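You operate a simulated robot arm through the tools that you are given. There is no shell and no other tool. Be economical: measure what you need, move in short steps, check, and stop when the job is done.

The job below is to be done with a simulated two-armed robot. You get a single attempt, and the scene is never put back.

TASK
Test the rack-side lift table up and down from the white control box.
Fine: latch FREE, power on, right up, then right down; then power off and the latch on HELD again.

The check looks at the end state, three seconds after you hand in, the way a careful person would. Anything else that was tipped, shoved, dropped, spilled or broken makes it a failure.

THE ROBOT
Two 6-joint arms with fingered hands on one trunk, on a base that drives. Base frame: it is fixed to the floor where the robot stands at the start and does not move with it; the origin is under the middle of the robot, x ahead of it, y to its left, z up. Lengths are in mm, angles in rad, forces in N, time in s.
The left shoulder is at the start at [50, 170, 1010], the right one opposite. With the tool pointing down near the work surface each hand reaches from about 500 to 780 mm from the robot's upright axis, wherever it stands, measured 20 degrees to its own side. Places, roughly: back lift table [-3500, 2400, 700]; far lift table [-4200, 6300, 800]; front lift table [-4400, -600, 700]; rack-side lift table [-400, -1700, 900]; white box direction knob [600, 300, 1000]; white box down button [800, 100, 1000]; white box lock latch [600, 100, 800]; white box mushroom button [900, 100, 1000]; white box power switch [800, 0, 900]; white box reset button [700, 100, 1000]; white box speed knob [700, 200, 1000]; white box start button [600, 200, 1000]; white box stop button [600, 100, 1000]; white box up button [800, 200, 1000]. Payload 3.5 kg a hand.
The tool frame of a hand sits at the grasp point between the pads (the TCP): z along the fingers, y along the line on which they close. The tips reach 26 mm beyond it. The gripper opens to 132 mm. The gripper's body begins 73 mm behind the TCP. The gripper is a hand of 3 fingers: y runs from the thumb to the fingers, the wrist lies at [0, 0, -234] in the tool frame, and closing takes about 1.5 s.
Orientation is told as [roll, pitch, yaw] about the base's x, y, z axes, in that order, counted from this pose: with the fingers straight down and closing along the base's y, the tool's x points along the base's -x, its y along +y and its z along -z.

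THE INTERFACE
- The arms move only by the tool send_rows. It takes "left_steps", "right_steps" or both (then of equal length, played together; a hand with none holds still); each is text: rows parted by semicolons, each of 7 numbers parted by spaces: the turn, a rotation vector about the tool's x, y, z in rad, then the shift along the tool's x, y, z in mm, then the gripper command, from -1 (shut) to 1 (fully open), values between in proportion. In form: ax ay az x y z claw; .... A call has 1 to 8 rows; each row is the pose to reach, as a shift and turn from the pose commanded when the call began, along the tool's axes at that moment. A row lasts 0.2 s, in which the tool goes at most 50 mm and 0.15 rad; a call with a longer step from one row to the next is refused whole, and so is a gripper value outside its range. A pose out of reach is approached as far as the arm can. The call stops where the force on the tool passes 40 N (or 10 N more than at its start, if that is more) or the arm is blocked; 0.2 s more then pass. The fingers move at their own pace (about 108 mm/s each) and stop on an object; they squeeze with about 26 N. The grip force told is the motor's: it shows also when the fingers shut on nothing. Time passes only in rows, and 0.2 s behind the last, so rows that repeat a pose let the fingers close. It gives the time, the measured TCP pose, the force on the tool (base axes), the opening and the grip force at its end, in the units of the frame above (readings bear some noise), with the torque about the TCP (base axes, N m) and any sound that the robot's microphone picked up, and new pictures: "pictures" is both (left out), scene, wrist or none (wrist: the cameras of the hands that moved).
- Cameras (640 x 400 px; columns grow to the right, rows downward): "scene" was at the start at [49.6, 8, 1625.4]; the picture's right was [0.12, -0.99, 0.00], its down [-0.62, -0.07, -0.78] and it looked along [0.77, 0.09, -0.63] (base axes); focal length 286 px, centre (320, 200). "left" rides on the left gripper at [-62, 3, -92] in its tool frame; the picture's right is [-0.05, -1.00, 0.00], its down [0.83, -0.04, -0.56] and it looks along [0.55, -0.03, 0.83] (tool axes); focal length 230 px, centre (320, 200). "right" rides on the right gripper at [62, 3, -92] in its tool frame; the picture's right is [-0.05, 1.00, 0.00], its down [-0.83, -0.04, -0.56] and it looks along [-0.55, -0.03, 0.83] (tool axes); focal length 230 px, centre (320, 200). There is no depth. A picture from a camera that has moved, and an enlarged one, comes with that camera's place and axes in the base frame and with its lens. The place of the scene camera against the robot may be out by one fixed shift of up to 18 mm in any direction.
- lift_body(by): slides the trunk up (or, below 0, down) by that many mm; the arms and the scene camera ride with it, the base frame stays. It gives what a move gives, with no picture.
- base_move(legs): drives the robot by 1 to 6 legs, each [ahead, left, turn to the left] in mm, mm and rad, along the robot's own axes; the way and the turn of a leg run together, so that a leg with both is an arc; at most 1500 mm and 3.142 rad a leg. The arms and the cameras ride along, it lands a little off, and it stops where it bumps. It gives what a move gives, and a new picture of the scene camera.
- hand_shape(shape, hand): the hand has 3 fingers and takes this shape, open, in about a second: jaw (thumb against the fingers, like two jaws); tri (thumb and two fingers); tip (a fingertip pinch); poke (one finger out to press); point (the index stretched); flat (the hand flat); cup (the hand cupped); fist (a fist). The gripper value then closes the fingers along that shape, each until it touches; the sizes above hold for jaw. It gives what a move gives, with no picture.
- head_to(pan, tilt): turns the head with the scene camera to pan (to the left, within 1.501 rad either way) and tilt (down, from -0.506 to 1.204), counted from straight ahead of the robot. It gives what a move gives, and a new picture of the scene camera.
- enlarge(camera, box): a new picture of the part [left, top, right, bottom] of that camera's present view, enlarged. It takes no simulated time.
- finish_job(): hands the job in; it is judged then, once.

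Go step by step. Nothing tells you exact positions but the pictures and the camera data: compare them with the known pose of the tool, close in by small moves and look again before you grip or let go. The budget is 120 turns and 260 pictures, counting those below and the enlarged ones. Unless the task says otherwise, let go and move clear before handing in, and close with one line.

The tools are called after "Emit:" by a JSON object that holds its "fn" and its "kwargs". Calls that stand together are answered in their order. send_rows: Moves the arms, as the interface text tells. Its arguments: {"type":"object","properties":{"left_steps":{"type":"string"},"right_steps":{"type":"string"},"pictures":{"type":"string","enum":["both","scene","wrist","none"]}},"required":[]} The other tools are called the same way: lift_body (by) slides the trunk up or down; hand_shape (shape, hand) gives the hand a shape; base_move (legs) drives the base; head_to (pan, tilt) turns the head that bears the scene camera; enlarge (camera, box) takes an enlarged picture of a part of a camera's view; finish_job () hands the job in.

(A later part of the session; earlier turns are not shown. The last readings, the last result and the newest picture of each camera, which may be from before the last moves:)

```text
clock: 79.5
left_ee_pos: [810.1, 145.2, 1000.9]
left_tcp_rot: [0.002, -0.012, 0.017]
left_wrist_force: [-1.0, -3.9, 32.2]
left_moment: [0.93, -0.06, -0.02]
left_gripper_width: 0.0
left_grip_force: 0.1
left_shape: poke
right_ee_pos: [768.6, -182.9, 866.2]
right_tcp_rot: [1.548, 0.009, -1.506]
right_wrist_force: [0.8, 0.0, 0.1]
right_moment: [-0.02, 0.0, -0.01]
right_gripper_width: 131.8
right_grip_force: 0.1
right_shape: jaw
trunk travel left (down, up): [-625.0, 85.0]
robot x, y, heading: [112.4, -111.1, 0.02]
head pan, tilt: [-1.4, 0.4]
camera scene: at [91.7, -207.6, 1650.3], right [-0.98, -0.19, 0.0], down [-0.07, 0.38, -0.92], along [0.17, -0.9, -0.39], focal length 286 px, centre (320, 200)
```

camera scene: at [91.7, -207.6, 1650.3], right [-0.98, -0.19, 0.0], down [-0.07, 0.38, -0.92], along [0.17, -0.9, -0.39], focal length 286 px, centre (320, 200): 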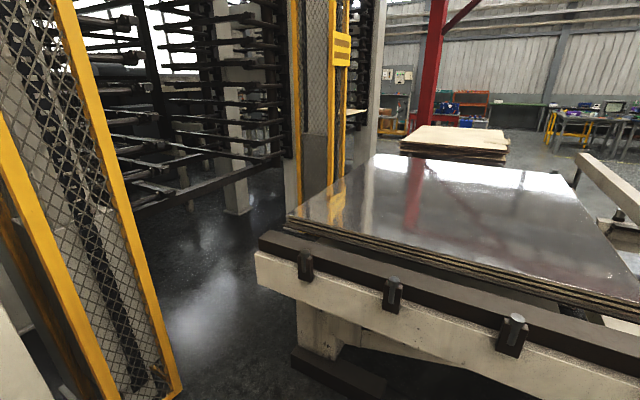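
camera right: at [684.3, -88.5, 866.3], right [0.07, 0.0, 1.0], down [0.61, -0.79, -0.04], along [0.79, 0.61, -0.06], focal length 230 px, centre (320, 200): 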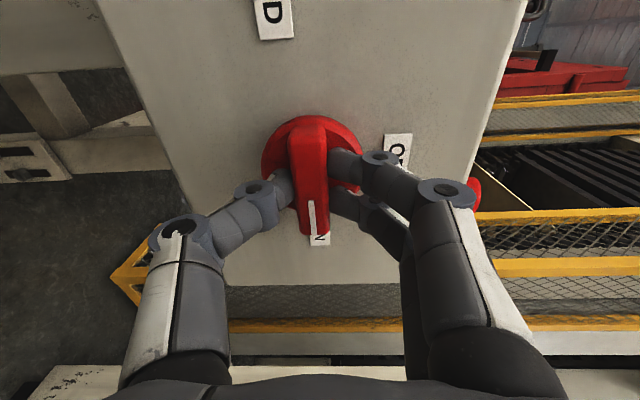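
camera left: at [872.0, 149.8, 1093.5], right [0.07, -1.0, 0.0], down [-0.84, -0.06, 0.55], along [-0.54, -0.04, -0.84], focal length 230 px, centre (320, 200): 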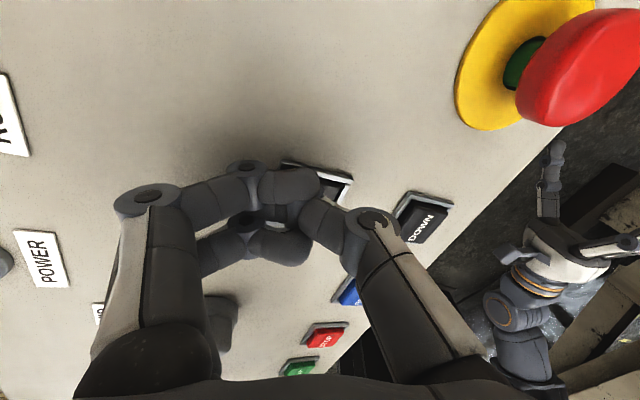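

The rise stopped by t=74, so the table seems to be at the top. I'll release, check the lamps, then press UP again to confirm it goes no higher.

Emit:
{"fn": "send_rows", "kwargs": {"left_steps": "0 0 0 0 0 -15 1; 0 0 0 0 0 -40 1; 0 0 0 0 0 -80 1; 0 0 0 0 0 -110 1", "pictures": "both"}}

```text
clock: 80.5
left_ee_pos: [813.1, 143.6, 1108.2]
left_tcp_rot: [0.002, -0.005, 0.015]
left_wrist_force: [-0.5, -0.3, 0.1]
left_moment: [0.01, -0.03, 0.04]
left_gripper_width: 0.0
left_grip_force: 0.1
left_shape: poke
right_ee_pos: [769.9, -182.4, 864.4]
right_tcp_rot: [1.549, 0.007, -1.508]
right_wrist_force: [0.5, -0.1, -0.5]
right_moment: [0.0, 0.01, 0.04]
right_gripper_width: 131.9
right_grip_force: 0.0
right_shape: jaw
trunk travel left (down, up): [-625.0, 85.0]
robot x, y, heading: [115.6, -112.7, 0.016]
head pan, tilt: [-1.4, 0.4]
camera scene: at [95.0, -205.8, 1650.4], right [-0.98, -0.19, 0.0], down [-0.07, 0.38, -0.92], along [0.17, -0.9, -0.39], focal length 286 px, centre (320, 200)
camera left: at [873.8, 148.5, 1198.2], right [0.07, -1.0, 0.0], down [-0.83, -0.06, 0.55], along [-0.55, -0.04, -0.83], focal length 230 px, centre (320, 200)
```

scene: 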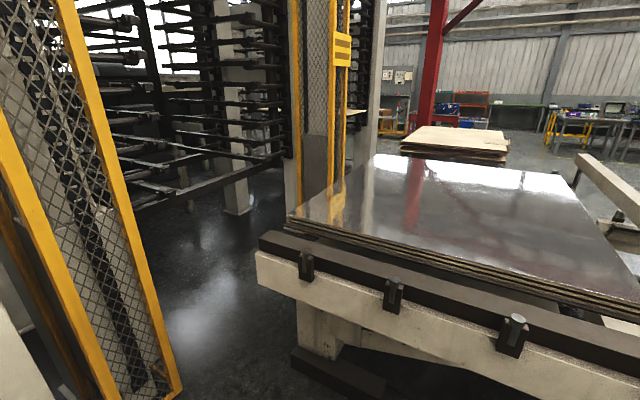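
left: 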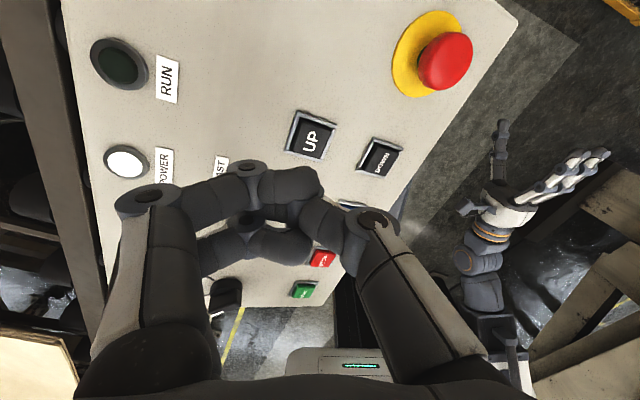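

Box looks normal, UP/DOWN clear. A second UP press will confirm the top limit.

Emit:
{"fn": "send_rows", "kwargs": {"left_steps": "0 0 0 1 2 40 1; 0 0 0 1 2 80 1; 0 0 0 1 2 95 1; 0 0 0 1 2 101 1; 0 0 0 1 2 104 1; 0 0 0 1 2 107 1; 0 0 0 1 2 109 1; 0 0 0 1 2 109 1", "pictures": "scene"}}

Emit:
{"fn": "send_rows", "kwargs": {"left_steps": "0 0 0 0 0 0 1; 0 0 0 0 0 0 1; 0 0 0 0 0 0 1; 0 0 0 0 0 0 1; 0 0 0 0 0 0 1; 0 0 0 0 0 0 1; 0 0 0 0 0 0 1; 0 0 0 0 0 0 1", "pictures": "scene"}}

```text
clock: 82.3
left_ee_pos: [810.7, 146.9, 1001.7]
left_tcp_rot: [0.002, -0.009, 0.016]
left_wrist_force: [6.2, 0.2, 27.9]
left_moment: [0.98, -0.05, -0.14]
left_gripper_width: 0.0
left_grip_force: 0.0
left_shape: poke
right_ee_pos: [768.8, -183.1, 865.3]
right_tcp_rot: [1.55, 0.007, -1.508]
right_wrist_force: [-0.6, 0.3, 0.3]
right_moment: [-0.02, 0.0, 0.01]
right_gripper_width: 132.1
right_grip_force: 0.1
right_shape: jaw
trunk travel left (down, up): [-625.0, 85.0]
robot x, y, heading: [110.3, -110.2, 0.014]
head pan, tilt: [-1.4, 0.4]
heard: click
camera scene: at [92.8, -207.2, 1650.7], right [-0.98, -0.19, 0.0], down [-0.07, 0.38, -0.92], along [0.17, -0.9, -0.39], focal length 286 px, centre (320, 200)
```

scene: 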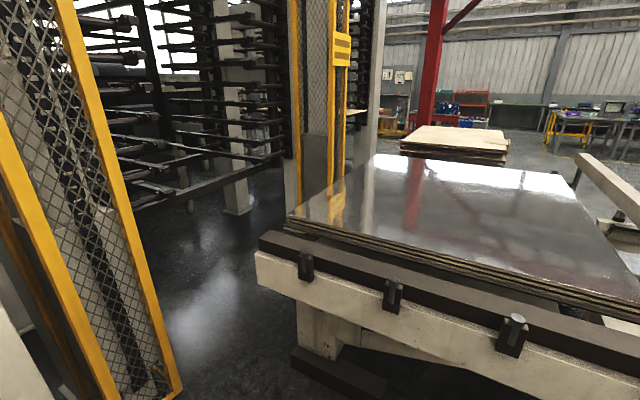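

```text
clock: 84.1
left_ee_pos: [811.0, 146.9, 1001.2]
left_tcp_rot: [0.001, -0.009, 0.014]
left_wrist_force: [8.4, -3.6, 33.0]
left_moment: [0.97, -0.12, -0.26]
left_gripper_width: 0.0
left_grip_force: 0.1
left_shape: poke
right_ee_pos: [768.1, -182.0, 865.5]
right_tcp_rot: [1.551, 0.008, -1.507]
right_wrist_force: [-0.7, -0.3, 0.4]
right_moment: [0.01, 0.02, 0.0]
right_gripper_width: 132.1
right_grip_force: 0.1
right_shape: jaw
trunk travel left (down, up): [-625.0, 85.0]
robot x, y, heading: [114.5, -110.3, 0.014]
head pan, tilt: [-1.4, 0.4]
camera scene: at [92.8, -207.6, 1650.3], right [-0.98, -0.19, 0.0], down [-0.07, 0.38, -0.92], along [0.17, -0.9, -0.39], focal length 286 px, centre (320, 200)
```

scene: 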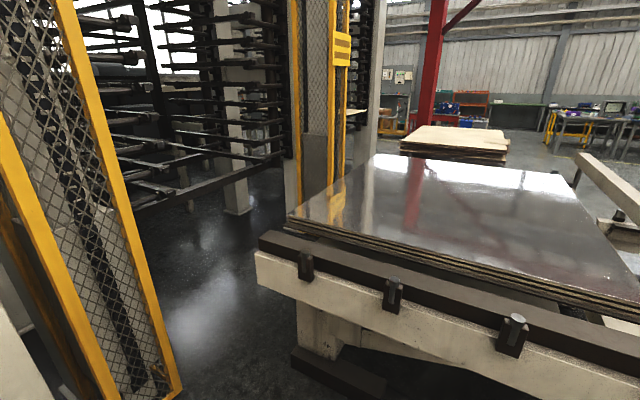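

UP does nothing more, so that is the top. Now I'll raise the hand and move over the DOWN button (about (779,74,961) on the sloping panel).

Emit:
{"fn": "send_rows", "kwargs": {"left_steps": "0 0 0 0 0 -25 1; 0 0 0 0 0 -60 1; 0 0 0 10 -25 -60 1; 0 0 0 20 -50 -60 1; 0 0 0 29 -79 -45 1; 0 0 0 29 -79 -25 1; 0 0 0 29 -79 -8 1; 0 0 0 29 -79 -8 1", "pictures": "wrist"}}

Emit:
{"fn": "enlarge", "kwargs": {"camera": "left", "box": [220, 80, 420, 260]}}

```text
clock: 85.9
left_ee_pos: [782.8, 68.7, 1006.9]
left_tcp_rot: [0.001, -0.008, 0.016]
left_wrist_force: [0.1, -0.7, -0.4]
left_moment: [-0.03, -0.02, 0.01]
left_gripper_width: 0.3
left_grip_force: 0.0
left_shape: poke
right_ee_pos: [769.7, -182.4, 863.8]
right_tcp_rot: [1.548, 0.006, -1.507]
right_wrist_force: [0.1, 0.3, -0.3]
right_moment: [0.01, -0.03, 0.03]
right_gripper_width: 132.1
right_grip_force: 0.0
right_shape: jaw
trunk travel left (down, up): [-625.0, 85.0]
robot x, y, heading: [112.1, -112.7, 0.014]
head pan, tilt: [-1.4, 0.4]
camera left: at [845.7, 74.2, 1098.1], right [0.07, -1.0, 0.0], down [-0.83, -0.06, 0.55], along [-0.55, -0.04, -0.84], focal length 230 px, centre (320, 200)
```

left: 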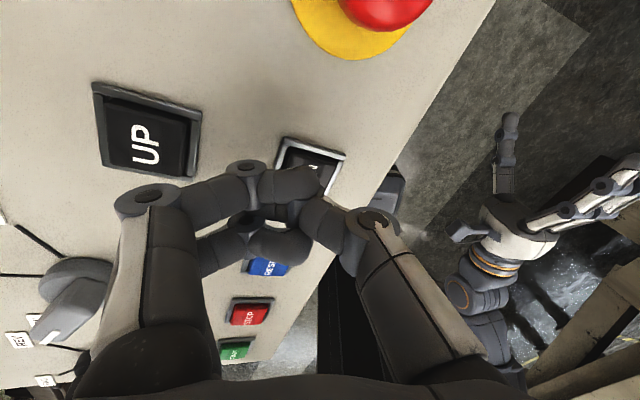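

```text
2.22 times, centred on (320, 170) of left
camera zoom: at [845.7, 74.2, 1098.1], right [0.07, -1.0, 0.0], down [-0.83, -0.06, 0.55], along [-0.55, -0.04, -0.84], focal length 511 px, centre (320, 267)
```

zoom: 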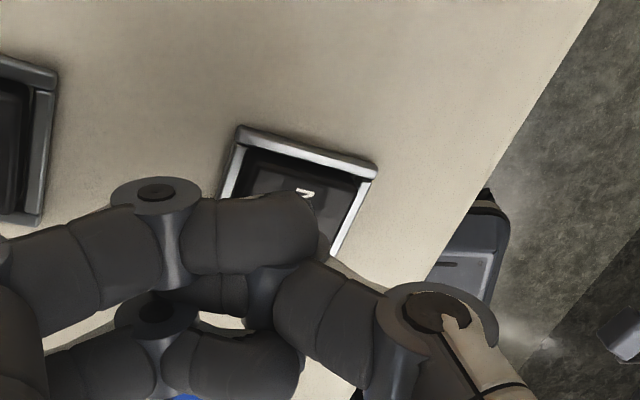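

Alignment looks right; I'll nudge 4 mm back and press DOWN slowly.

Emit:
{"fn": "send_rows", "kwargs": {"left_steps": "0 0 0 4 0 15 1; 0 0 0 4 0 27 1; 0 0 0 4 0 32 1; 0 0 0 4 0 35 1; 0 0 0 4 0 38 1; 0 0 0 4 0 41 1; 0 0 0 4 0 43 1; 0 0 0 4 0 45 1", "pictures": "both"}}

```text
clock: 86.8
left_ee_pos: [781.2, 69.4, 980.8]
left_tcp_rot: [0.004, -0.018, 0.017]
left_wrist_force: [-4.4, 0.3, 27.6]
left_moment: [0.72, -0.01, 0.13]
left_gripper_width: 0.0
left_grip_force: 0.1
left_shape: poke
right_ee_pos: [767.8, -182.6, 864.7]
right_tcp_rot: [1.55, 0.007, -1.507]
right_wrist_force: [0.5, 0.5, -0.1]
right_moment: [-0.03, -0.02, 0.0]
right_gripper_width: 132.0
right_grip_force: 0.0
right_shape: jaw
trunk travel left (down, up): [-625.0, 85.0]
robot x, y, heading: [105.6, -113.7, 0.017]
head pan, tilt: [-1.4, 0.4]
heard: click
stopped in row 4 (left hand): the force on the tool passed its limit at 43 N (the readings are from after the stop); the commanded pose is now the measured one
camera scene: at [91.7, -206.3, 1650.5], right [-0.98, -0.19, 0.0], down [-0.07, 0.38, -0.92], along [0.17, -0.9, -0.39], focal length 286 px, centre (320, 200)
camera left: at [840.9, 73.1, 1072.9], right [0.07, -1.0, 0.0], down [-0.84, -0.06, 0.54], along [-0.54, -0.03, -0.84], focal length 230 px, centre (320, 200)
```

scene: 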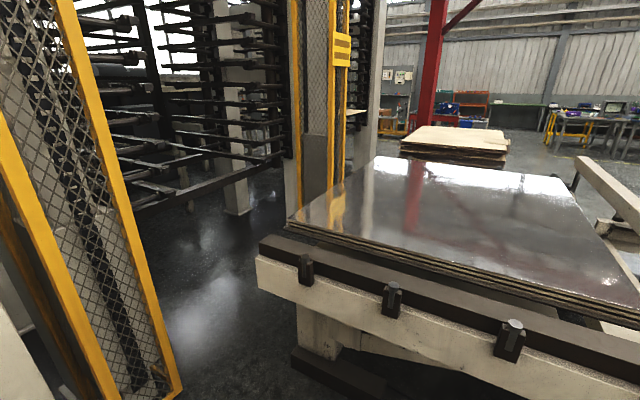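
left: 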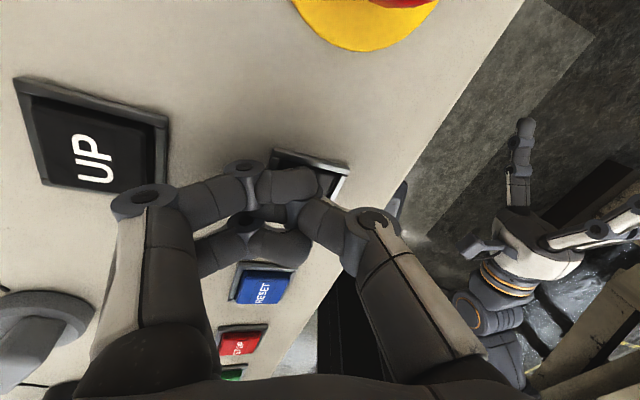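

DOWN clicked and the table is descending. I'll hold it until the motion ends.

Emit:
{"fn": "send_rows", "kwargs": {"left_steps": "0 0 0 0 0 0 1; 0 0 0 0 0 0 1; 0 0 0 0 0 0 1; 0 0 0 0 0 0 1; 0 0 0 0 0 0 1; 0 0 0 0 0 0 1; 0 0 0 0 0 0 1; 0 0 0 0 0 0 1", "pictures": "scene"}}

Emit:
{"fn": "send_rows", "kwargs": {"left_steps": "0 0 0 0 0 0 1; 0 0 0 0 0 0 1; 0 0 0 0 0 0 1; 0 0 0 0 0 0 1; 0 0 0 0 0 0 1; 0 0 0 0 0 0 1; 0 0 0 0 0 0 1; 0 0 0 0 0 0 1", "pictures": "scene"}}

Emit:
{"fn": "send_rows", "kwargs": {"left_steps": "0 0 0 0 0 0 1; 0 0 0 0 0 0 1; 0 0 0 0 0 0 1; 0 0 0 0 0 0 1; 0 0 0 0 0 0 1; 0 0 0 0 0 0 1; 0 0 0 0 0 0 1; 0 0 0 0 0 0 1", "pictures": "scene"}}

```text
clock: 88.6
left_ee_pos: [779.1, 68.3, 978.8]
left_tcp_rot: [0.004, -0.018, 0.017]
left_wrist_force: [-1.6, 1.4, 36.7]
left_moment: [1.02, -0.05, 0.03]
left_gripper_width: 0.1
left_grip_force: 0.1
left_shape: poke
right_ee_pos: [768.3, -181.9, 865.7]
right_tcp_rot: [1.55, 0.007, -1.506]
right_wrist_force: [0.7, 0.5, -0.3]
right_moment: [-0.02, -0.02, 0.03]
right_gripper_width: 132.0
right_grip_force: 0.0
right_shape: jaw
trunk travel left (down, up): [-625.0, 85.0]
robot x, y, heading: [115.6, -115.9, 0.015]
head pan, tilt: [-1.4, 0.4]
camera scene: at [91.4, -206.7, 1650.4], right [-0.98, -0.19, 0.0], down [-0.07, 0.38, -0.92], along [0.17, -0.9, -0.39], focal length 286 px, centre (320, 200)
```

scene: 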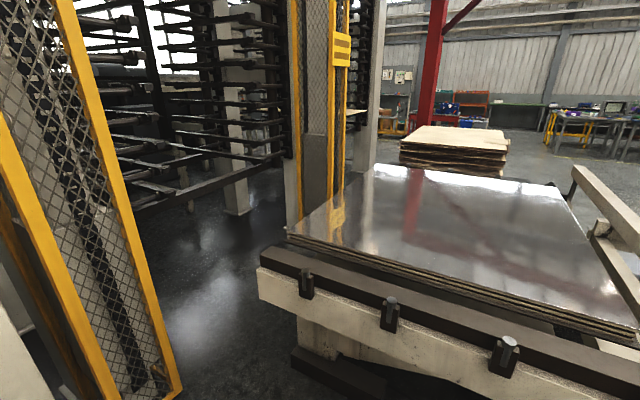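

```text
clock: 90.4
left_ee_pos: [780.2, 70.3, 978.6]
left_tcp_rot: [0.002, -0.019, 0.016]
left_wrist_force: [-0.7, 0.2, 35.1]
left_moment: [1.03, -0.04, -0.04]
left_gripper_width: 0.1
left_grip_force: 0.1
left_shape: poke
right_ee_pos: [767.7, -182.9, 866.7]
right_tcp_rot: [1.55, 0.006, -1.507]
right_wrist_force: [1.3, -0.5, 0.5]
right_moment: [-0.01, 0.01, 0.03]
right_gripper_width: 131.9
right_grip_force: 0.0
right_shape: jaw
trunk travel left (down, up): [-625.0, 85.0]
robot x, y, heading: [115.5, -113.3, 0.016]
head pan, tilt: [-1.4, 0.4]
camera scene: at [91.5, -206.7, 1650.4], right [-0.98, -0.19, 0.0], down [-0.07, 0.38, -0.92], along [0.17, -0.9, -0.39], focal length 286 px, centre (320, 200)
```

scene: 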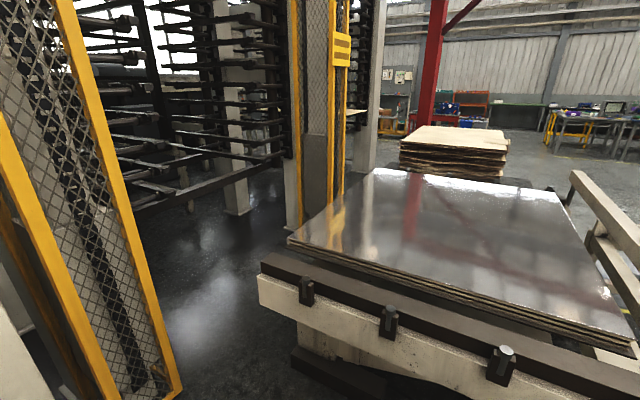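

```text
clock: 92.2
left_ee_pos: [781.6, 68.3, 979.6]
left_tcp_rot: [0.004, -0.017, 0.017]
left_wrist_force: [0.0, 0.3, 35.4]
left_moment: [1.02, -0.05, 0.02]
left_gripper_width: 0.0
left_grip_force: 0.0
left_shape: poke
right_ee_pos: [768.9, -182.4, 866.2]
right_tcp_rot: [1.55, 0.007, -1.505]
right_wrist_force: [-0.3, -0.3, -0.1]
right_moment: [-0.03, 0.0, 0.02]
right_gripper_width: 131.7
right_grip_force: 0.1
right_shape: jaw
trunk travel left (down, up): [-625.0, 85.0]
robot x, y, heading: [111.1, -112.7, 0.019]
head pan, tilt: [-1.4, 0.4]
camera scene: at [91.5, -206.7, 1650.4], right [-0.98, -0.19, 0.0], down [-0.07, 0.38, -0.92], along [0.17, -0.9, -0.39], focal length 286 px, centre (320, 200)
```

scene: 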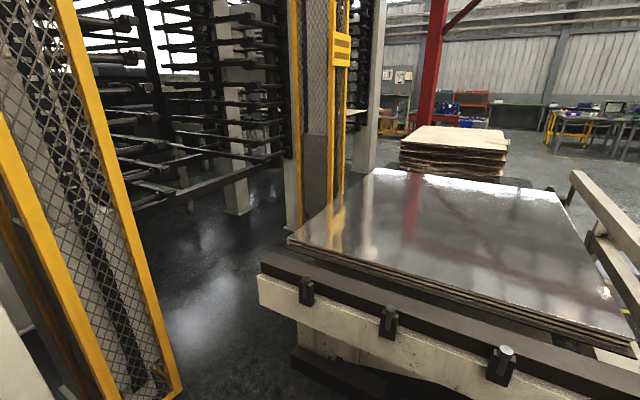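

The table went down past its start level and stopped (two identical frames), so it's at the bottom. I'll lift the left hand clear and drive back to the latch side.

Emit:
{"fn": "send_rows", "kwargs": {"left_steps": "0 0 0 0 0 -25 1; 0 0 0 0 0 -60 1; 0 0 0 0 0 -100 1; 0 0 0 10 10 -140 1; 0 0 0 30 30 -170 1; 0 0 0 60 60 -170 1; 0 0 0 90 100 -170 1; 0 0 0 90 100 -170 1", "pictures": "scene"}}

Emit:
{"fn": "base_move", "kwargs": {"legs": [[-216, -415, 0], [0, 0, 1.23]]}}

Emit:
{"fn": "head_to", "kwargs": {"pan": -0.5, "tilt": 0.7}}

```text
clock: 94.0
left_ee_pos: [689.4, 165.2, 1143.9]
left_tcp_rot: [0.0, -0.011, 0.019]
left_wrist_force: [-0.1, 0.5, 0.2]
left_moment: [0.03, 0.01, 0.01]
left_gripper_width: 0.0
left_grip_force: 0.0
left_shape: poke
right_ee_pos: [769.2, -181.4, 864.7]
right_tcp_rot: [1.549, 0.006, -1.505]
right_wrist_force: [-0.6, -0.6, 0.4]
right_moment: [0.02, -0.05, -0.02]
right_gripper_width: 131.7
right_grip_force: 0.1
right_shape: jaw
trunk travel left (down, up): [-625.0, 85.0]
robot x, y, heading: [111.1, -113.0, 0.022]
head pan, tilt: [-1.4, 0.4]
camera scene: at [95.0, -205.7, 1650.4], right [-0.98, -0.19, 0.0], down [-0.07, 0.38, -0.92], along [0.17, -0.9, -0.39], focal length 286 px, centre (320, 200)
```

scene: 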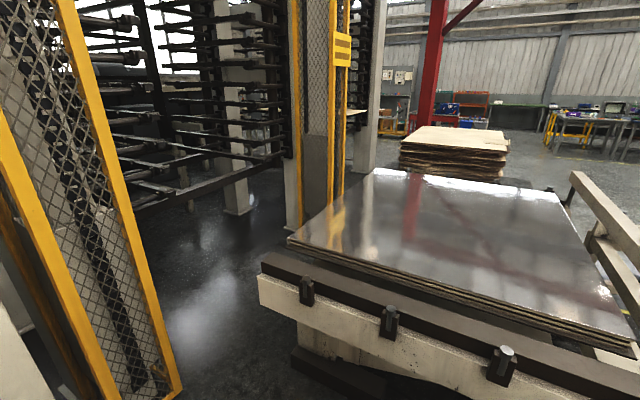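

```text
clock: 99.8
left_ee_pos: [-149.7, 113.2, 1143.7]
left_tcp_rot: [0.001, -0.014, 1.217]
left_wrist_force: [0.5, -0.1, 0.6]
left_moment: [-0.03, 0.01, 0.01]
left_gripper_width: 0.0
left_grip_force: 0.1
left_shape: poke
right_ee_pos: [202.0, 62.1, 864.6]
right_tcp_rot: [1.548, 0.006, -0.305]
right_wrist_force: [0.7, 0.0, 0.7]
right_moment: [-0.02, 0.01, 0.0]
right_gripper_width: 132.1
right_grip_force: 0.0
right_shape: jaw
trunk travel left (down, up): [-625.0, 85.0]
robot x, y, heading: [-99.2, -524.0, 1.226]
head pan, tilt: [-1.4, 0.4]
camera scene: at [-17.1, -580.0, 1650.4], right [-0.18, -0.98, 0.0], down [-0.38, 0.07, -0.92], along [0.91, -0.17, -0.39], focal length 286 px, centre (320, 200)
```

scene: 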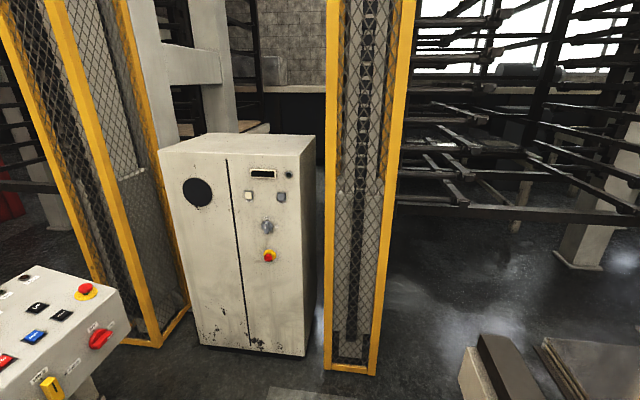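

```text
clock: 101.0
left_ee_pos: [-150.0, 113.2, 1143.8]
left_tcp_rot: [0.002, -0.014, 1.218]
left_wrist_force: [0.0, 0.0, 0.5]
left_moment: [-0.01, -0.03, 0.01]
left_gripper_width: 0.0
left_grip_force: 0.0
left_shape: poke
right_ee_pos: [202.3, 63.2, 864.9]
right_tcp_rot: [1.547, 0.007, -0.305]
right_wrist_force: [-1.1, -0.1, -1.0]
right_moment: [0.0, 0.01, -0.01]
right_gripper_width: 131.9
right_grip_force: 0.1
right_shape: jaw
trunk travel left (down, up): [-625.0, 85.0]
robot x, y, heading: [-101.6, -519.8, 1.218]
head pan, tilt: [-0.499, 0.7]
camera scene: at [-44.3, -507.4, 1623.6], right [0.66, -0.75, 0.0], down [-0.48, -0.42, -0.77], along [0.58, 0.5, -0.64], focal length 286 px, centre (320, 200)
```

scene: 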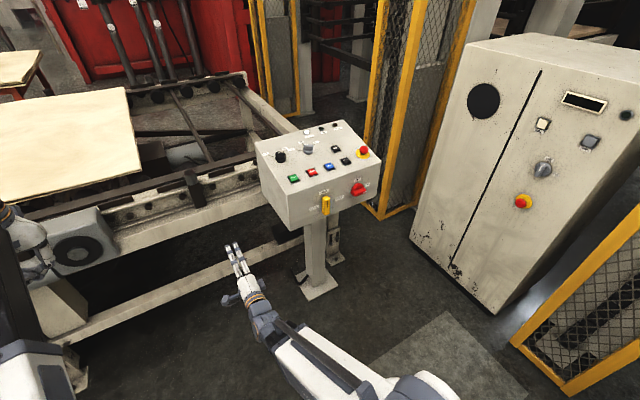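

I'll slide right to the same working spot as before for the switch.

Emit:
{"fn": "base_move", "kwargs": {"legs": [[-15, -560, -0.01]]}}

Emit:
{"fn": "head_to", "kwargs": {"pan": -0.1, "tilt": 0.7}}

Emit:
{"fn": "send_rows", "kwargs": {"right_steps": "0 0 0 0 0 20 1; 0 0 0 0 0 40 1; 0 0 0 0 0 40 1", "pictures": "wrist"}}

```text
clock: 104.2
left_ee_pos: [370.2, -93.5, 1145.4]
left_tcp_rot: [0.004, -0.015, 1.217]
left_wrist_force: [0.2, 0.1, 0.3]
left_moment: [-0.02, -0.03, 0.0]
left_gripper_width: 0.3
left_grip_force: 0.1
left_shape: poke
right_ee_pos: [723.3, -143.6, 863.2]
right_tcp_rot: [1.547, 0.006, -0.307]
right_wrist_force: [0.1, -1.0, 0.3]
right_moment: [0.03, 0.04, 0.01]
right_gripper_width: 132.0
right_grip_force: 0.2
right_shape: jaw
trunk travel left (down, up): [-625.0, 85.0]
robot x, y, heading: [414.6, -726.7, 1.221]
head pan, tilt: [-0.499, 0.7]
camera scene: at [474.3, -714.1, 1623.5], right [0.66, -0.75, 0.0], down [-0.49, -0.42, -0.76], along [0.58, 0.5, -0.64], focal length 286 px, centre (320, 200)
```

scene: 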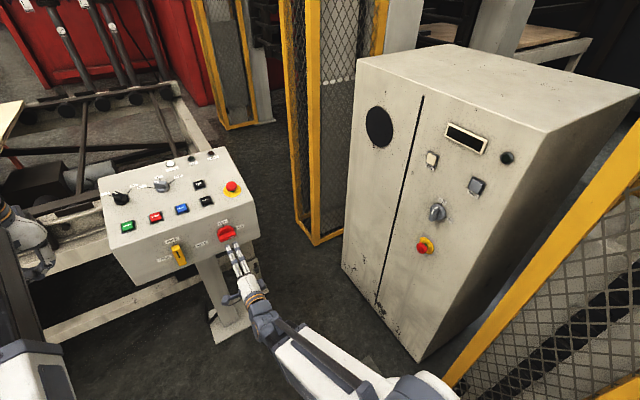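

```text
clock: 105.0
left_ee_pos: [370.4, -92.8, 1145.1]
left_tcp_rot: [0.0, -0.014, 1.218]
left_wrist_force: [-0.2, 0.6, 0.0]
left_moment: [-0.01, 0.0, -0.02]
left_gripper_width: 0.1
left_grip_force: 0.1
left_shape: poke
right_ee_pos: [722.6, -144.1, 864.0]
right_tcp_rot: [1.548, 0.007, -0.308]
right_wrist_force: [0.6, 0.6, -0.4]
right_moment: [0.04, 0.02, 0.01]
right_gripper_width: 132.0
right_grip_force: 0.0
right_shape: jaw
trunk travel left (down, up): [-625.0, 85.0]
robot x, y, heading: [419.7, -729.0, 1.216]
head pan, tilt: [-0.099, 0.7]
camera scene: at [447.1, -693.4, 1623.6], right [0.9, -0.44, 0.0], down [-0.28, -0.58, -0.76], along [0.34, 0.69, -0.64], focal length 286 px, centre (320, 200)
```

scene: 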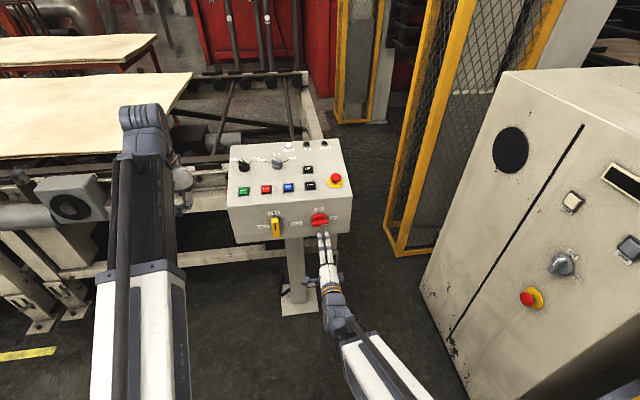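

```text
clock: 105.8
left_ee_pos: [369.5, -92.8, 1144.4]
left_tcp_rot: [0.002, -0.014, 1.216]
left_wrist_force: [0.3, -0.9, -0.5]
left_moment: [-0.01, -0.02, 0.02]
left_gripper_width: 0.0
left_grip_force: 0.0
left_shape: poke
right_ee_pos: [733.6, -107.4, 864.4]
right_tcp_rot: [1.547, 0.006, -0.312]
right_wrist_force: [0.5, 0.0, 0.1]
right_moment: [-0.02, -0.01, -0.01]
right_gripper_width: 131.8
right_grip_force: 0.1
right_shape: jaw
trunk travel left (down, up): [-625.0, 85.0]
robot x, y, heading: [419.0, -725.1, 1.217]
head pan, tilt: [-0.099, 0.7]
camera right: at [647.5, -175.2, 870.3], right [0.06, 0.0, 1.0], down [0.62, -0.78, -0.04], along [0.78, 0.62, -0.05], focal length 230 px, centre (320, 200)
```

right: 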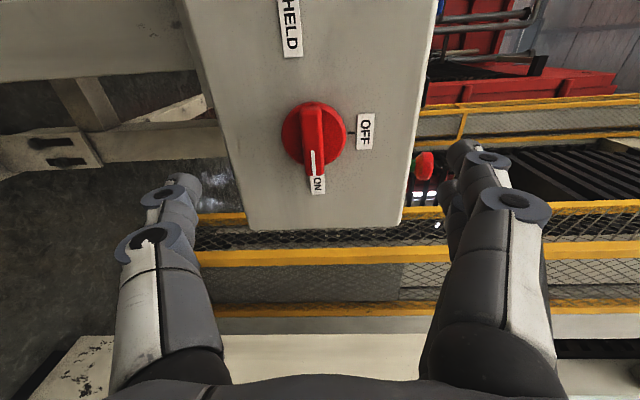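

The switch is straight ahead, mark at ON. I'll align and approach.

Emit:
{"fn": "send_rows", "kwargs": {"right_steps": "0 0 0 -6 -2 20 1; 0 0 0 -12 -4 40 1; 0 0 0 -12 -4 55 1; 0 0 0 -12 -4 55 1", "pictures": "wrist"}}

```text
clock: 106.8
left_ee_pos: [370.1, -93.3, 1145.2]
left_tcp_rot: [0.001, -0.014, 1.217]
left_wrist_force: [-0.2, 0.9, -0.1]
left_moment: [0.03, 0.01, 0.05]
left_gripper_width: 0.1
left_grip_force: 0.2
left_shape: poke
right_ee_pos: [753.8, -55.2, 860.3]
right_tcp_rot: [1.546, 0.008, -0.317]
right_wrist_force: [0.6, 1.1, -0.9]
right_moment: [-0.01, -0.01, 0.03]
right_gripper_width: 132.1
right_grip_force: 0.1
right_shape: jaw
right hand out of reach, approached as far as the arm can: row 2, 3, 4
trunk travel left (down, up): [-625.0, 85.0]
robot x, y, heading: [420.5, -727.0, 1.218]
head pan, tilt: [-0.099, 0.7]
camera right: at [666.7, -122.4, 866.2], right [0.06, 0.01, 1.0], down [0.62, -0.79, -0.03], along [0.79, 0.62, -0.05], focal length 230 px, centre (320, 200)
```

right: 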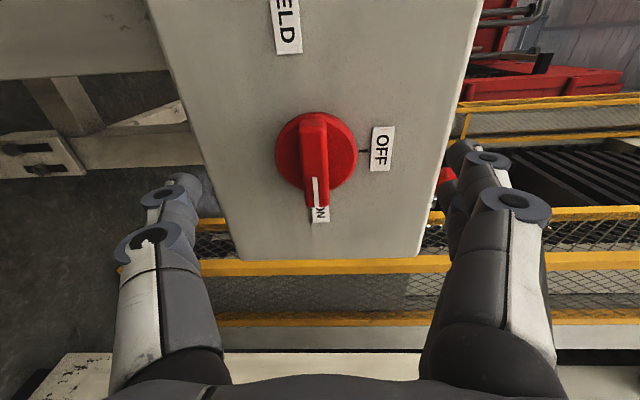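

The arm is at its limit to the right, so I'll nudge the base 30 mm right and re-align.

Emit:
{"fn": "base_move", "kwargs": {"legs": [[0, -30, 0]]}}

Emit:
{"fn": "send_rows", "kwargs": {"right_steps": "0 0 0 6 0 0 1; 0 0 0 15 0 0 1; 0 0 0 15 0 0 1", "pictures": "wrist"}}

```text
clock: 107.7
left_ee_pos: [400.9, -104.3, 1143.3]
left_tcp_rot: [0.003, -0.014, 1.218]
left_wrist_force: [0.9, -0.2, -0.4]
left_moment: [0.0, 0.04, 0.04]
left_gripper_width: 0.0
left_grip_force: 0.0
left_shape: poke
right_ee_pos: [782.6, -65.9, 859.7]
right_tcp_rot: [1.545, 0.008, -0.317]
right_wrist_force: [0.2, -1.6, 0.5]
right_moment: [0.02, -0.01, 0.0]
right_gripper_width: 131.9
right_grip_force: 0.0
right_shape: jaw
trunk travel left (down, up): [-625.0, 85.0]
robot x, y, heading: [446.2, -742.4, 1.218]
head pan, tilt: [-0.099, 0.7]
camera scene: at [477.2, -704.6, 1623.6], right [0.9, -0.44, 0.0], down [-0.28, -0.58, -0.76], along [0.33, 0.69, -0.64], focal length 286 px, centre (320, 200)
```

scene: 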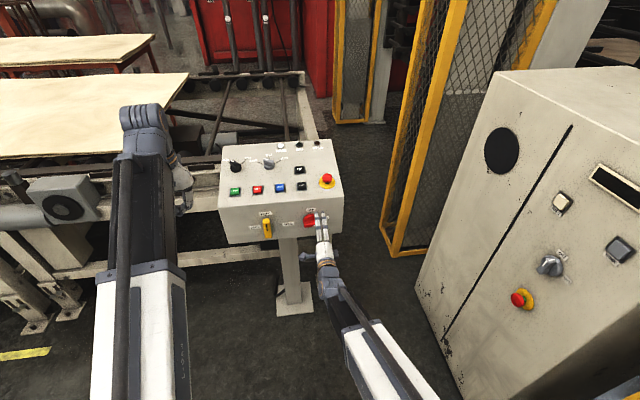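

```text
clock: 108.5
left_ee_pos: [400.4, -104.1, 1144.6]
left_tcp_rot: [0.003, -0.015, 1.216]
left_wrist_force: [0.5, 0.1, -0.3]
left_moment: [0.04, -0.02, -0.03]
left_gripper_width: 0.2
left_grip_force: 0.1
left_shape: poke
right_ee_pos: [768.2, -60.7, 861.4]
right_tcp_rot: [1.546, 0.006, -0.319]
right_wrist_force: [-0.5, -0.5, 0.4]
right_moment: [-0.02, -0.02, -0.03]
right_gripper_width: 132.2
right_grip_force: 0.1
right_shape: jaw
trunk travel left (down, up): [-625.0, 85.0]
robot x, y, heading: [443.9, -744.4, 1.217]
head pan, tilt: [-0.099, 0.7]
camera right: at [680.9, -128.0, 866.7], right [0.06, 0.01, 1.0], down [0.62, -0.79, -0.03], along [0.79, 0.62, -0.05], focal length 230 px, centre (320, 200)
```

right: 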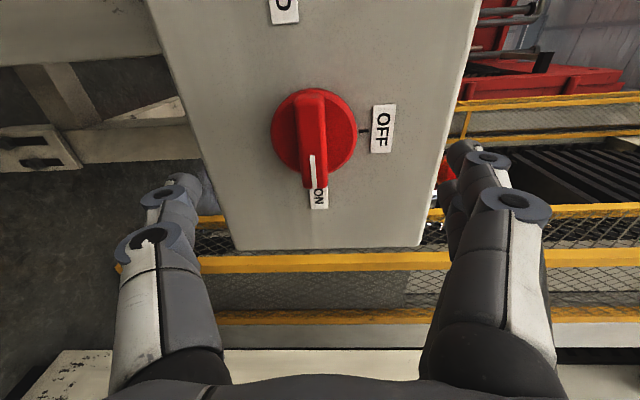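

Nearly aligned. I'll correct 5 mm in each direction, advance 37 mm to the bar and grip.

Emit:
{"fn": "send_rows", "kwargs": {"right_steps": "0 0 0 4 -5 12 0.6; 0 0 0 4 -5 25 0.5; 0 0 0 4 -5 37 0.5; 0 0 0 4 -5 37 0.5; 0 0 0 4 -5 37 -1; 0 0 0 4 -5 37 -1; 0 0 0 4 -5 37 -1; 0 0 0 4 -5 37 -1", "pictures": "wrist"}}

```text
clock: 110.3
left_ee_pos: [399.3, -103.5, 1145.3]
left_tcp_rot: [0.002, -0.013, 1.217]
left_wrist_force: [-0.6, -0.3, -0.3]
left_moment: [0.0, -0.02, -0.04]
left_gripper_width: 0.0
left_grip_force: 0.0
left_shape: poke
right_ee_pos: [775.7, -22.6, 855.3]
right_tcp_rot: [1.545, 0.007, -0.318]
right_wrist_force: [1.3, 1.5, 1.7]
right_moment: [0.05, 0.01, 0.01]
right_gripper_width: 12.9
right_grip_force: 25.4
right_shape: jaw
trunk travel left (down, up): [-625.0, 85.0]
robot x, y, heading: [447.4, -743.4, 1.213]
head pan, tilt: [-0.099, 0.7]
camera right: at [689.2, -91.9, 860.8], right [0.06, 0.01, 1.0], down [0.62, -0.79, -0.03], along [0.79, 0.62, -0.05], focal length 230 px, centre (320, 200)
```

right: 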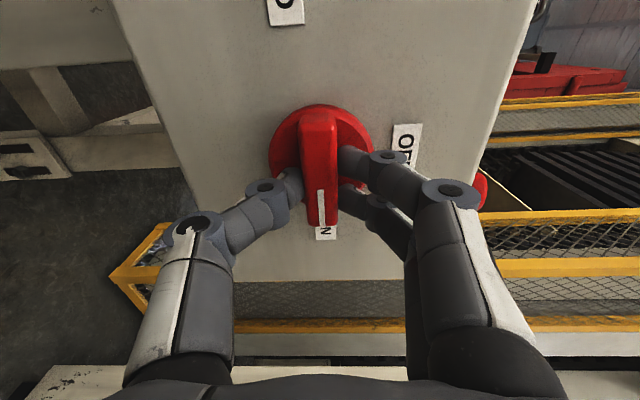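

Gripped with little side force. I'll twist back toward OFF.

Emit:
{"fn": "send_rows", "kwargs": {"right_steps": "0 0 -0.13 0 0 0 -1; 0 0 -0.27 0 0 0 -1; 0 0 -0.42 0 0 0 -1; 0 0 -0.57 0 0 0 -1; 0 0 -0.72 0 0 0 -1; 0 0 -0.87 0 0 0 -1", "pictures": "wrist"}}

```text
clock: 111.7
left_ee_pos: [398.2, -103.6, 1144.4]
left_tcp_rot: [0.003, -0.015, 1.216]
left_wrist_force: [-0.2, 0.0, -0.4]
left_moment: [0.01, -0.01, 0.02]
left_gripper_width: 0.0
left_grip_force: 0.1
left_shape: poke
right_ee_pos: [776.5, -25.0, 856.5]
right_tcp_rot: [1.539, -0.867, -0.294]
right_wrist_force: [2.4, 8.8, 18.2]
right_moment: [0.41, -0.04, 0.03]
right_gripper_width: 12.1
right_grip_force: 25.9
right_shape: jaw
trunk travel left (down, up): [-625.0, 85.0]
robot x, y, heading: [450.8, -738.8, 1.216]
head pan, tilt: [-0.099, 0.7]
camera right: at [706.9, -99.4, 813.8], right [-0.69, 0.24, 0.69], down [0.37, -0.69, 0.62], along [0.62, 0.68, 0.39], focal length 230 px, centre (320, 200)
```

right: 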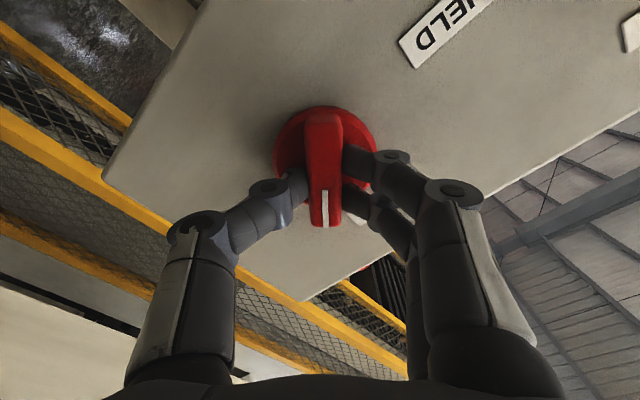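

Following well. Completing the turn to OFF.

Emit:
{"fn": "send_rows", "kwargs": {"right_steps": "0 0 -0.15 -2 2 0 -1; 0 0 -0.3 -2 2 0 -1; 0 0 -0.45 -2 2 0 -1; 0 0 -0.6 -2 2 0 -1; 0 0 -0.7 -2 2 0 -1; 0 0 -0.72 -2 2 0 -1", "pictures": "wrist"}}

Emit:
{"fn": "enlarge", "kwargs": {"camera": "scene", "box": [205, 125, 355, 265]}}

```text
clock: 113.1
left_ee_pos: [397.1, -103.6, 1145.5]
left_tcp_rot: [0.002, -0.013, 1.216]
left_wrist_force: [0.6, -0.1, 0.6]
left_moment: [0.0, 0.0, 0.01]
left_gripper_width: 0.1
left_grip_force: 0.1
left_shape: poke
right_ee_pos: [774.4, -23.8, 857.8]
right_tcp_rot: [-0.612, -1.543, 1.868]
right_wrist_force: [-7.0, 16.2, 20.9]
right_moment: [0.44, 0.04, 0.28]
right_gripper_width: 11.7
right_grip_force: 26.2
right_shape: jaw
trunk travel left (down, up): [-625.0, 85.0]
robot x, y, heading: [444.9, -741.3, 1.217]
head pan, tilt: [-0.099, 0.7]
camera right: at [743.2, -112.1, 799.5], right [-0.95, 0.31, 0.04], down [-0.14, -0.52, 0.84], along [0.28, 0.8, 0.54], focal length 230 px, centre (320, 200)
```

right: 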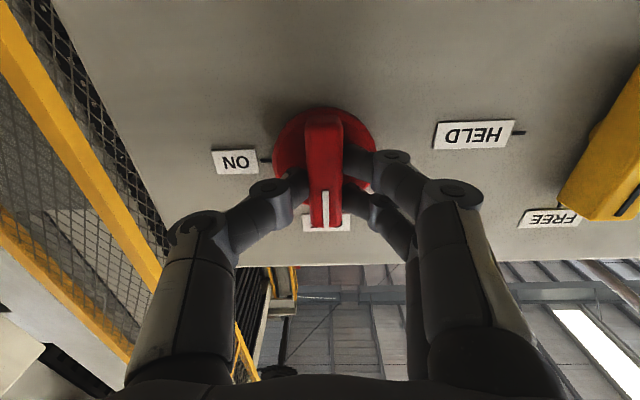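

```text
2.86 times, centred on (280, 195) of scene
camera zoom: at [474.3, -704.5, 1623.7], right [0.9, -0.44, 0.0], down [-0.28, -0.58, -0.77], along [0.34, 0.69, -0.64], focal length 818 px, centre (434, 214)
```

zoom: 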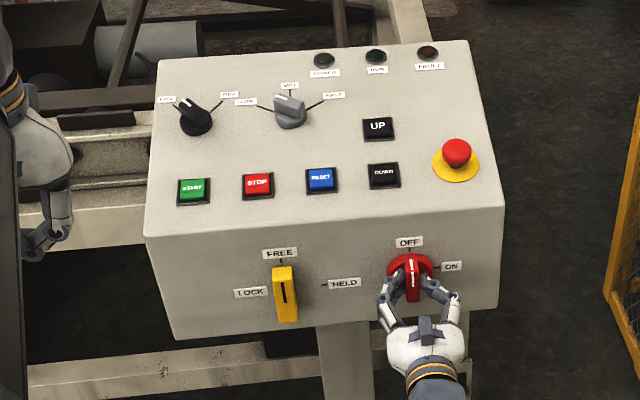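

POWER lamp is out and the switch is at OFF. I'll release, back out, and move the base left to the latch.

Emit:
{"fn": "send_rows", "kwargs": {"right_steps": "0 0 0 0 0 0 0.4; 0 0 0 0 0 0 0.8; 0 0 0 0 0 0 1; 0 0 0 0 0 -25 1; 0 0 0 0 0 -50 1; 0 0 0 0 0 -75 1", "pictures": "none"}}

Emit:
{"fn": "base_move", "kwargs": {"legs": [[5, 168, 0]]}}

Emit:
{"fn": "send_rows", "kwargs": {"right_steps": "0 0 0 0 0 0 1", "pictures": "wrist"}}

```text
clock: 114.5
left_ee_pos: [398.1, -104.4, 1144.1]
left_tcp_rot: [0.001, -0.015, 1.216]
left_wrist_force: [0.4, -0.1, -0.6]
left_moment: [0.02, -0.02, 0.01]
left_gripper_width: 0.3
left_grip_force: 0.1
left_shape: poke
right_ee_pos: [753.0, -95.3, 857.9]
right_tcp_rot: [-0.455, -1.543, 1.709]
right_wrist_force: [-0.4, 0.3, -0.1]
right_moment: [-0.02, 0.0, -0.04]
right_gripper_width: 132.0
right_grip_force: 0.1
right_shape: jaw
trunk travel left (down, up): [-625.0, 85.0]
robot x, y, heading: [449.3, -742.1, 1.217]
head pan, tilt: [-0.099, 0.7]
```

```text
clock: 115.9
left_ee_pos: [243.1, -41.1, 1144.8]
left_tcp_rot: [0.001, -0.015, 1.218]
left_wrist_force: [-0.6, 0.1, -0.2]
left_moment: [0.0, 0.0, 0.01]
left_gripper_width: 0.1
left_grip_force: 0.1
left_shape: poke
right_ee_pos: [596.9, -33.7, 858.8]
right_tcp_rot: [-0.479, -1.541, 1.735]
right_wrist_force: [-0.3, 0.1, 0.6]
right_moment: [0.01, -0.02, -0.03]
right_gripper_width: 132.2
right_grip_force: 0.0
right_shape: jaw
trunk travel left (down, up): [-625.0, 85.0]
robot x, y, heading: [291.0, -679.3, 1.215]
head pan, tilt: [-0.099, 0.7]
camera scene: at [320.0, -641.1, 1623.6], right [0.9, -0.44, 0.0], down [-0.28, -0.58, -0.76], along [0.33, 0.69, -0.64], focal length 286 px, centre (320, 200)
```

scene: 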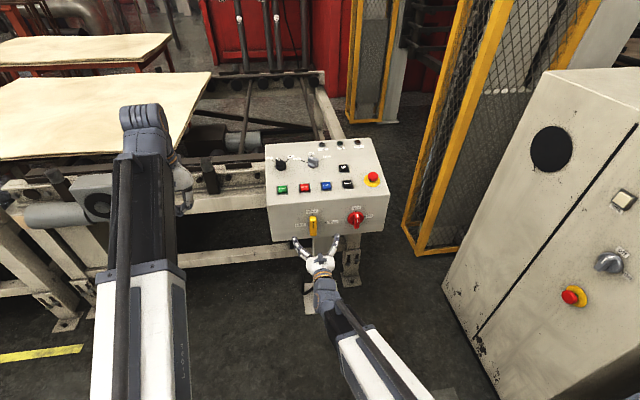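

```text
clock: 116.3
left_ee_pos: [243.0, -41.1, 1144.5]
left_tcp_rot: [0.004, -0.014, 1.216]
left_wrist_force: [-0.8, 0.0, 0.0]
left_moment: [-0.01, 0.02, 0.01]
left_gripper_width: 0.2
left_grip_force: 0.2
left_shape: poke
right_ee_pos: [597.6, -33.8, 859.0]
right_tcp_rot: [-0.459, -1.543, 1.714]
right_wrist_force: [-0.2, 0.3, 1.0]
right_moment: [0.0, 0.01, 0.0]
right_gripper_width: 131.9
right_grip_force: 0.0
right_shape: jaw
trunk travel left (down, up): [-625.0, 85.0]
robot x, y, heading: [292.5, -674.7, 1.22]
head pan, tilt: [-0.099, 0.7]
camera right: at [566.1, -121.2, 798.9], right [-0.95, 0.31, 0.04], down [-0.13, -0.52, 0.84], along [0.28, 0.8, 0.53], focal length 230 px, centre (320, 200)
```

right: 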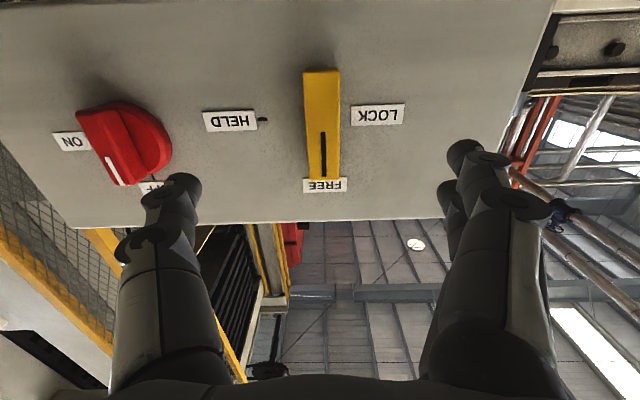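

The lever is centred in the jaws' axis, slightly low. I'll lower the hand 14 mm and approach.

Emit:
{"fn": "send_rows", "kwargs": {"right_steps": "0 0 0 7 0 20 1; 0 0 0 14 0 40 1; 0 0 0 14 0 58 1; 0 0 0 14 0 58 1", "pictures": "wrist"}}

```text
clock: 117.3
left_ee_pos: [242.2, -41.9, 1144.9]
left_tcp_rot: [0.0, -0.016, 1.217]
left_wrist_force: [0.3, 0.0, -0.3]
left_moment: [0.0, 0.03, 0.01]
left_gripper_width: 0.1
left_grip_force: 0.1
left_shape: poke
right_ee_pos: [615.8, 22.1, 842.7]
right_tcp_rot: [-0.459, -1.543, 1.715]
right_wrist_force: [-0.7, 0.0, 0.0]
right_moment: [-0.02, 0.02, 0.0]
right_gripper_width: 132.0
right_grip_force: 0.1
right_shape: jaw
trunk travel left (down, up): [-625.0, 85.0]
robot x, y, heading: [289.4, -678.9, 1.22]
head pan, tilt: [-0.099, 0.7]
camera right: at [585.4, -65.6, 784.1], right [-0.95, 0.31, 0.04], down [-0.13, -0.52, 0.84], along [0.28, 0.8, 0.53], focal length 230 px, centre (320, 200)
```

right: 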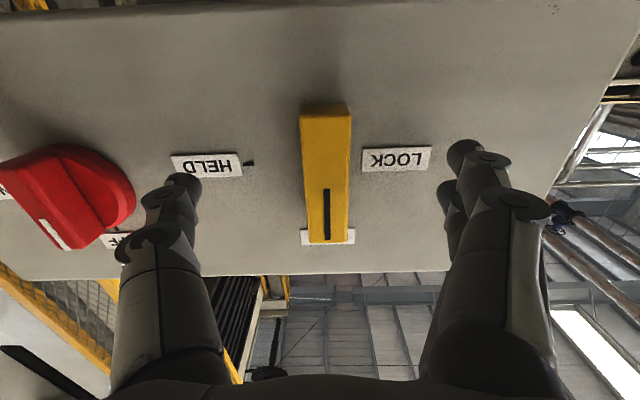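

Slight correction up 4 mm and left 3 mm, then advance 18 mm and grip.

Emit:
{"fn": "send_rows", "kwargs": {"right_steps": "0 0 0 -4 3 8 0.6; 0 0 0 -4 3 17 0.4; 0 0 0 -4 3 17 0.2; 0 0 0 -4 3 17 -1; 0 0 0 -4 3 17 -1; 0 0 0 -4 3 17 -1; 0 0 0 -4 3 17 -1", "pictures": "wrist"}}

```text
clock: 118.9
left_ee_pos: [242.6, -39.9, 1144.8]
left_tcp_rot: [0.0, -0.013, 1.216]
left_wrist_force: [0.9, 0.1, 0.1]
left_moment: [0.02, -0.01, 0.01]
left_gripper_width: 0.0
left_grip_force: 0.1
left_shape: poke
right_ee_pos: [618.2, 41.6, 847.4]
right_tcp_rot: [-0.464, -1.543, 1.721]
right_wrist_force: [1.1, 2.6, 2.1]
right_moment: [0.01, 0.04, 0.0]
right_gripper_width: 19.7
right_grip_force: 26.1
right_shape: jaw
trunk travel left (down, up): [-625.0, 85.0]
robot x, y, heading: [294.4, -679.6, 1.216]
head pan, tilt: [-0.099, 0.7]
camera right: at [587.3, -47.7, 788.2], right [-0.95, 0.31, 0.04], down [-0.14, -0.52, 0.84], along [0.28, 0.8, 0.53], focal length 230 px, centre (320, 200)
```

right: 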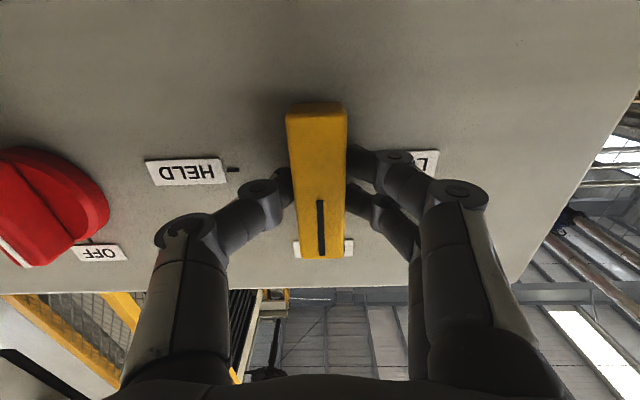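

Gripped with little force. I'll twist toward HELD.

Emit:
{"fn": "send_rows", "kwargs": {"right_steps": "0 0 0.14 0 0 0 -1; 0 0 0.28 0 0 0 -1; 0 0 0.42 0 0 0 -1; 0 0 0.57 0 0 0 -1; 0 0 0.72 0 0 0 -1; 0 0 0.87 0 0 0 -1", "pictures": "wrist"}}

```text
clock: 120.3
left_ee_pos: [245.3, -42.8, 1144.9]
left_tcp_rot: [0.003, -0.011, 1.217]
left_wrist_force: [1.0, 0.2, 0.4]
left_moment: [0.0, 0.02, -0.02]
left_gripper_width: 0.0
left_grip_force: 0.1
left_shape: poke
right_ee_pos: [619.7, 39.6, 846.6]
right_tcp_rot: [1.54, -0.708, -0.298]
right_wrist_force: [15.7, 9.3, 5.8]
right_moment: [0.12, -0.11, -0.15]
right_gripper_width: 19.1
right_grip_force: 26.3
right_shape: jaw
trunk travel left (down, up): [-625.0, 85.0]
robot x, y, heading: [296.9, -675.7, 1.219]
head pan, tilt: [-0.099, 0.7]
camera right: at [545.0, -33.9, 810.8], right [-0.57, 0.21, 0.79], down [0.46, -0.72, 0.52], along [0.68, 0.66, 0.32], focal length 230 px, centre (320, 200)
```

right: 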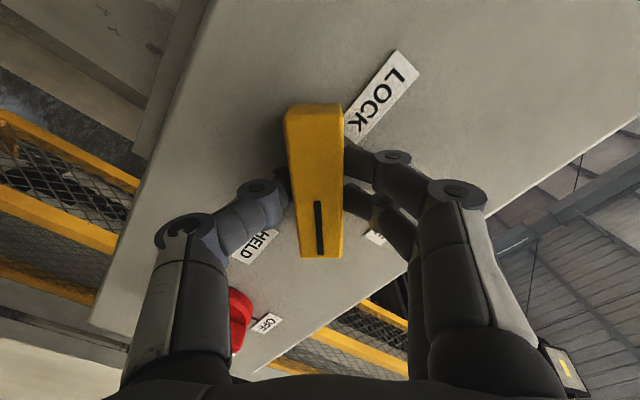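

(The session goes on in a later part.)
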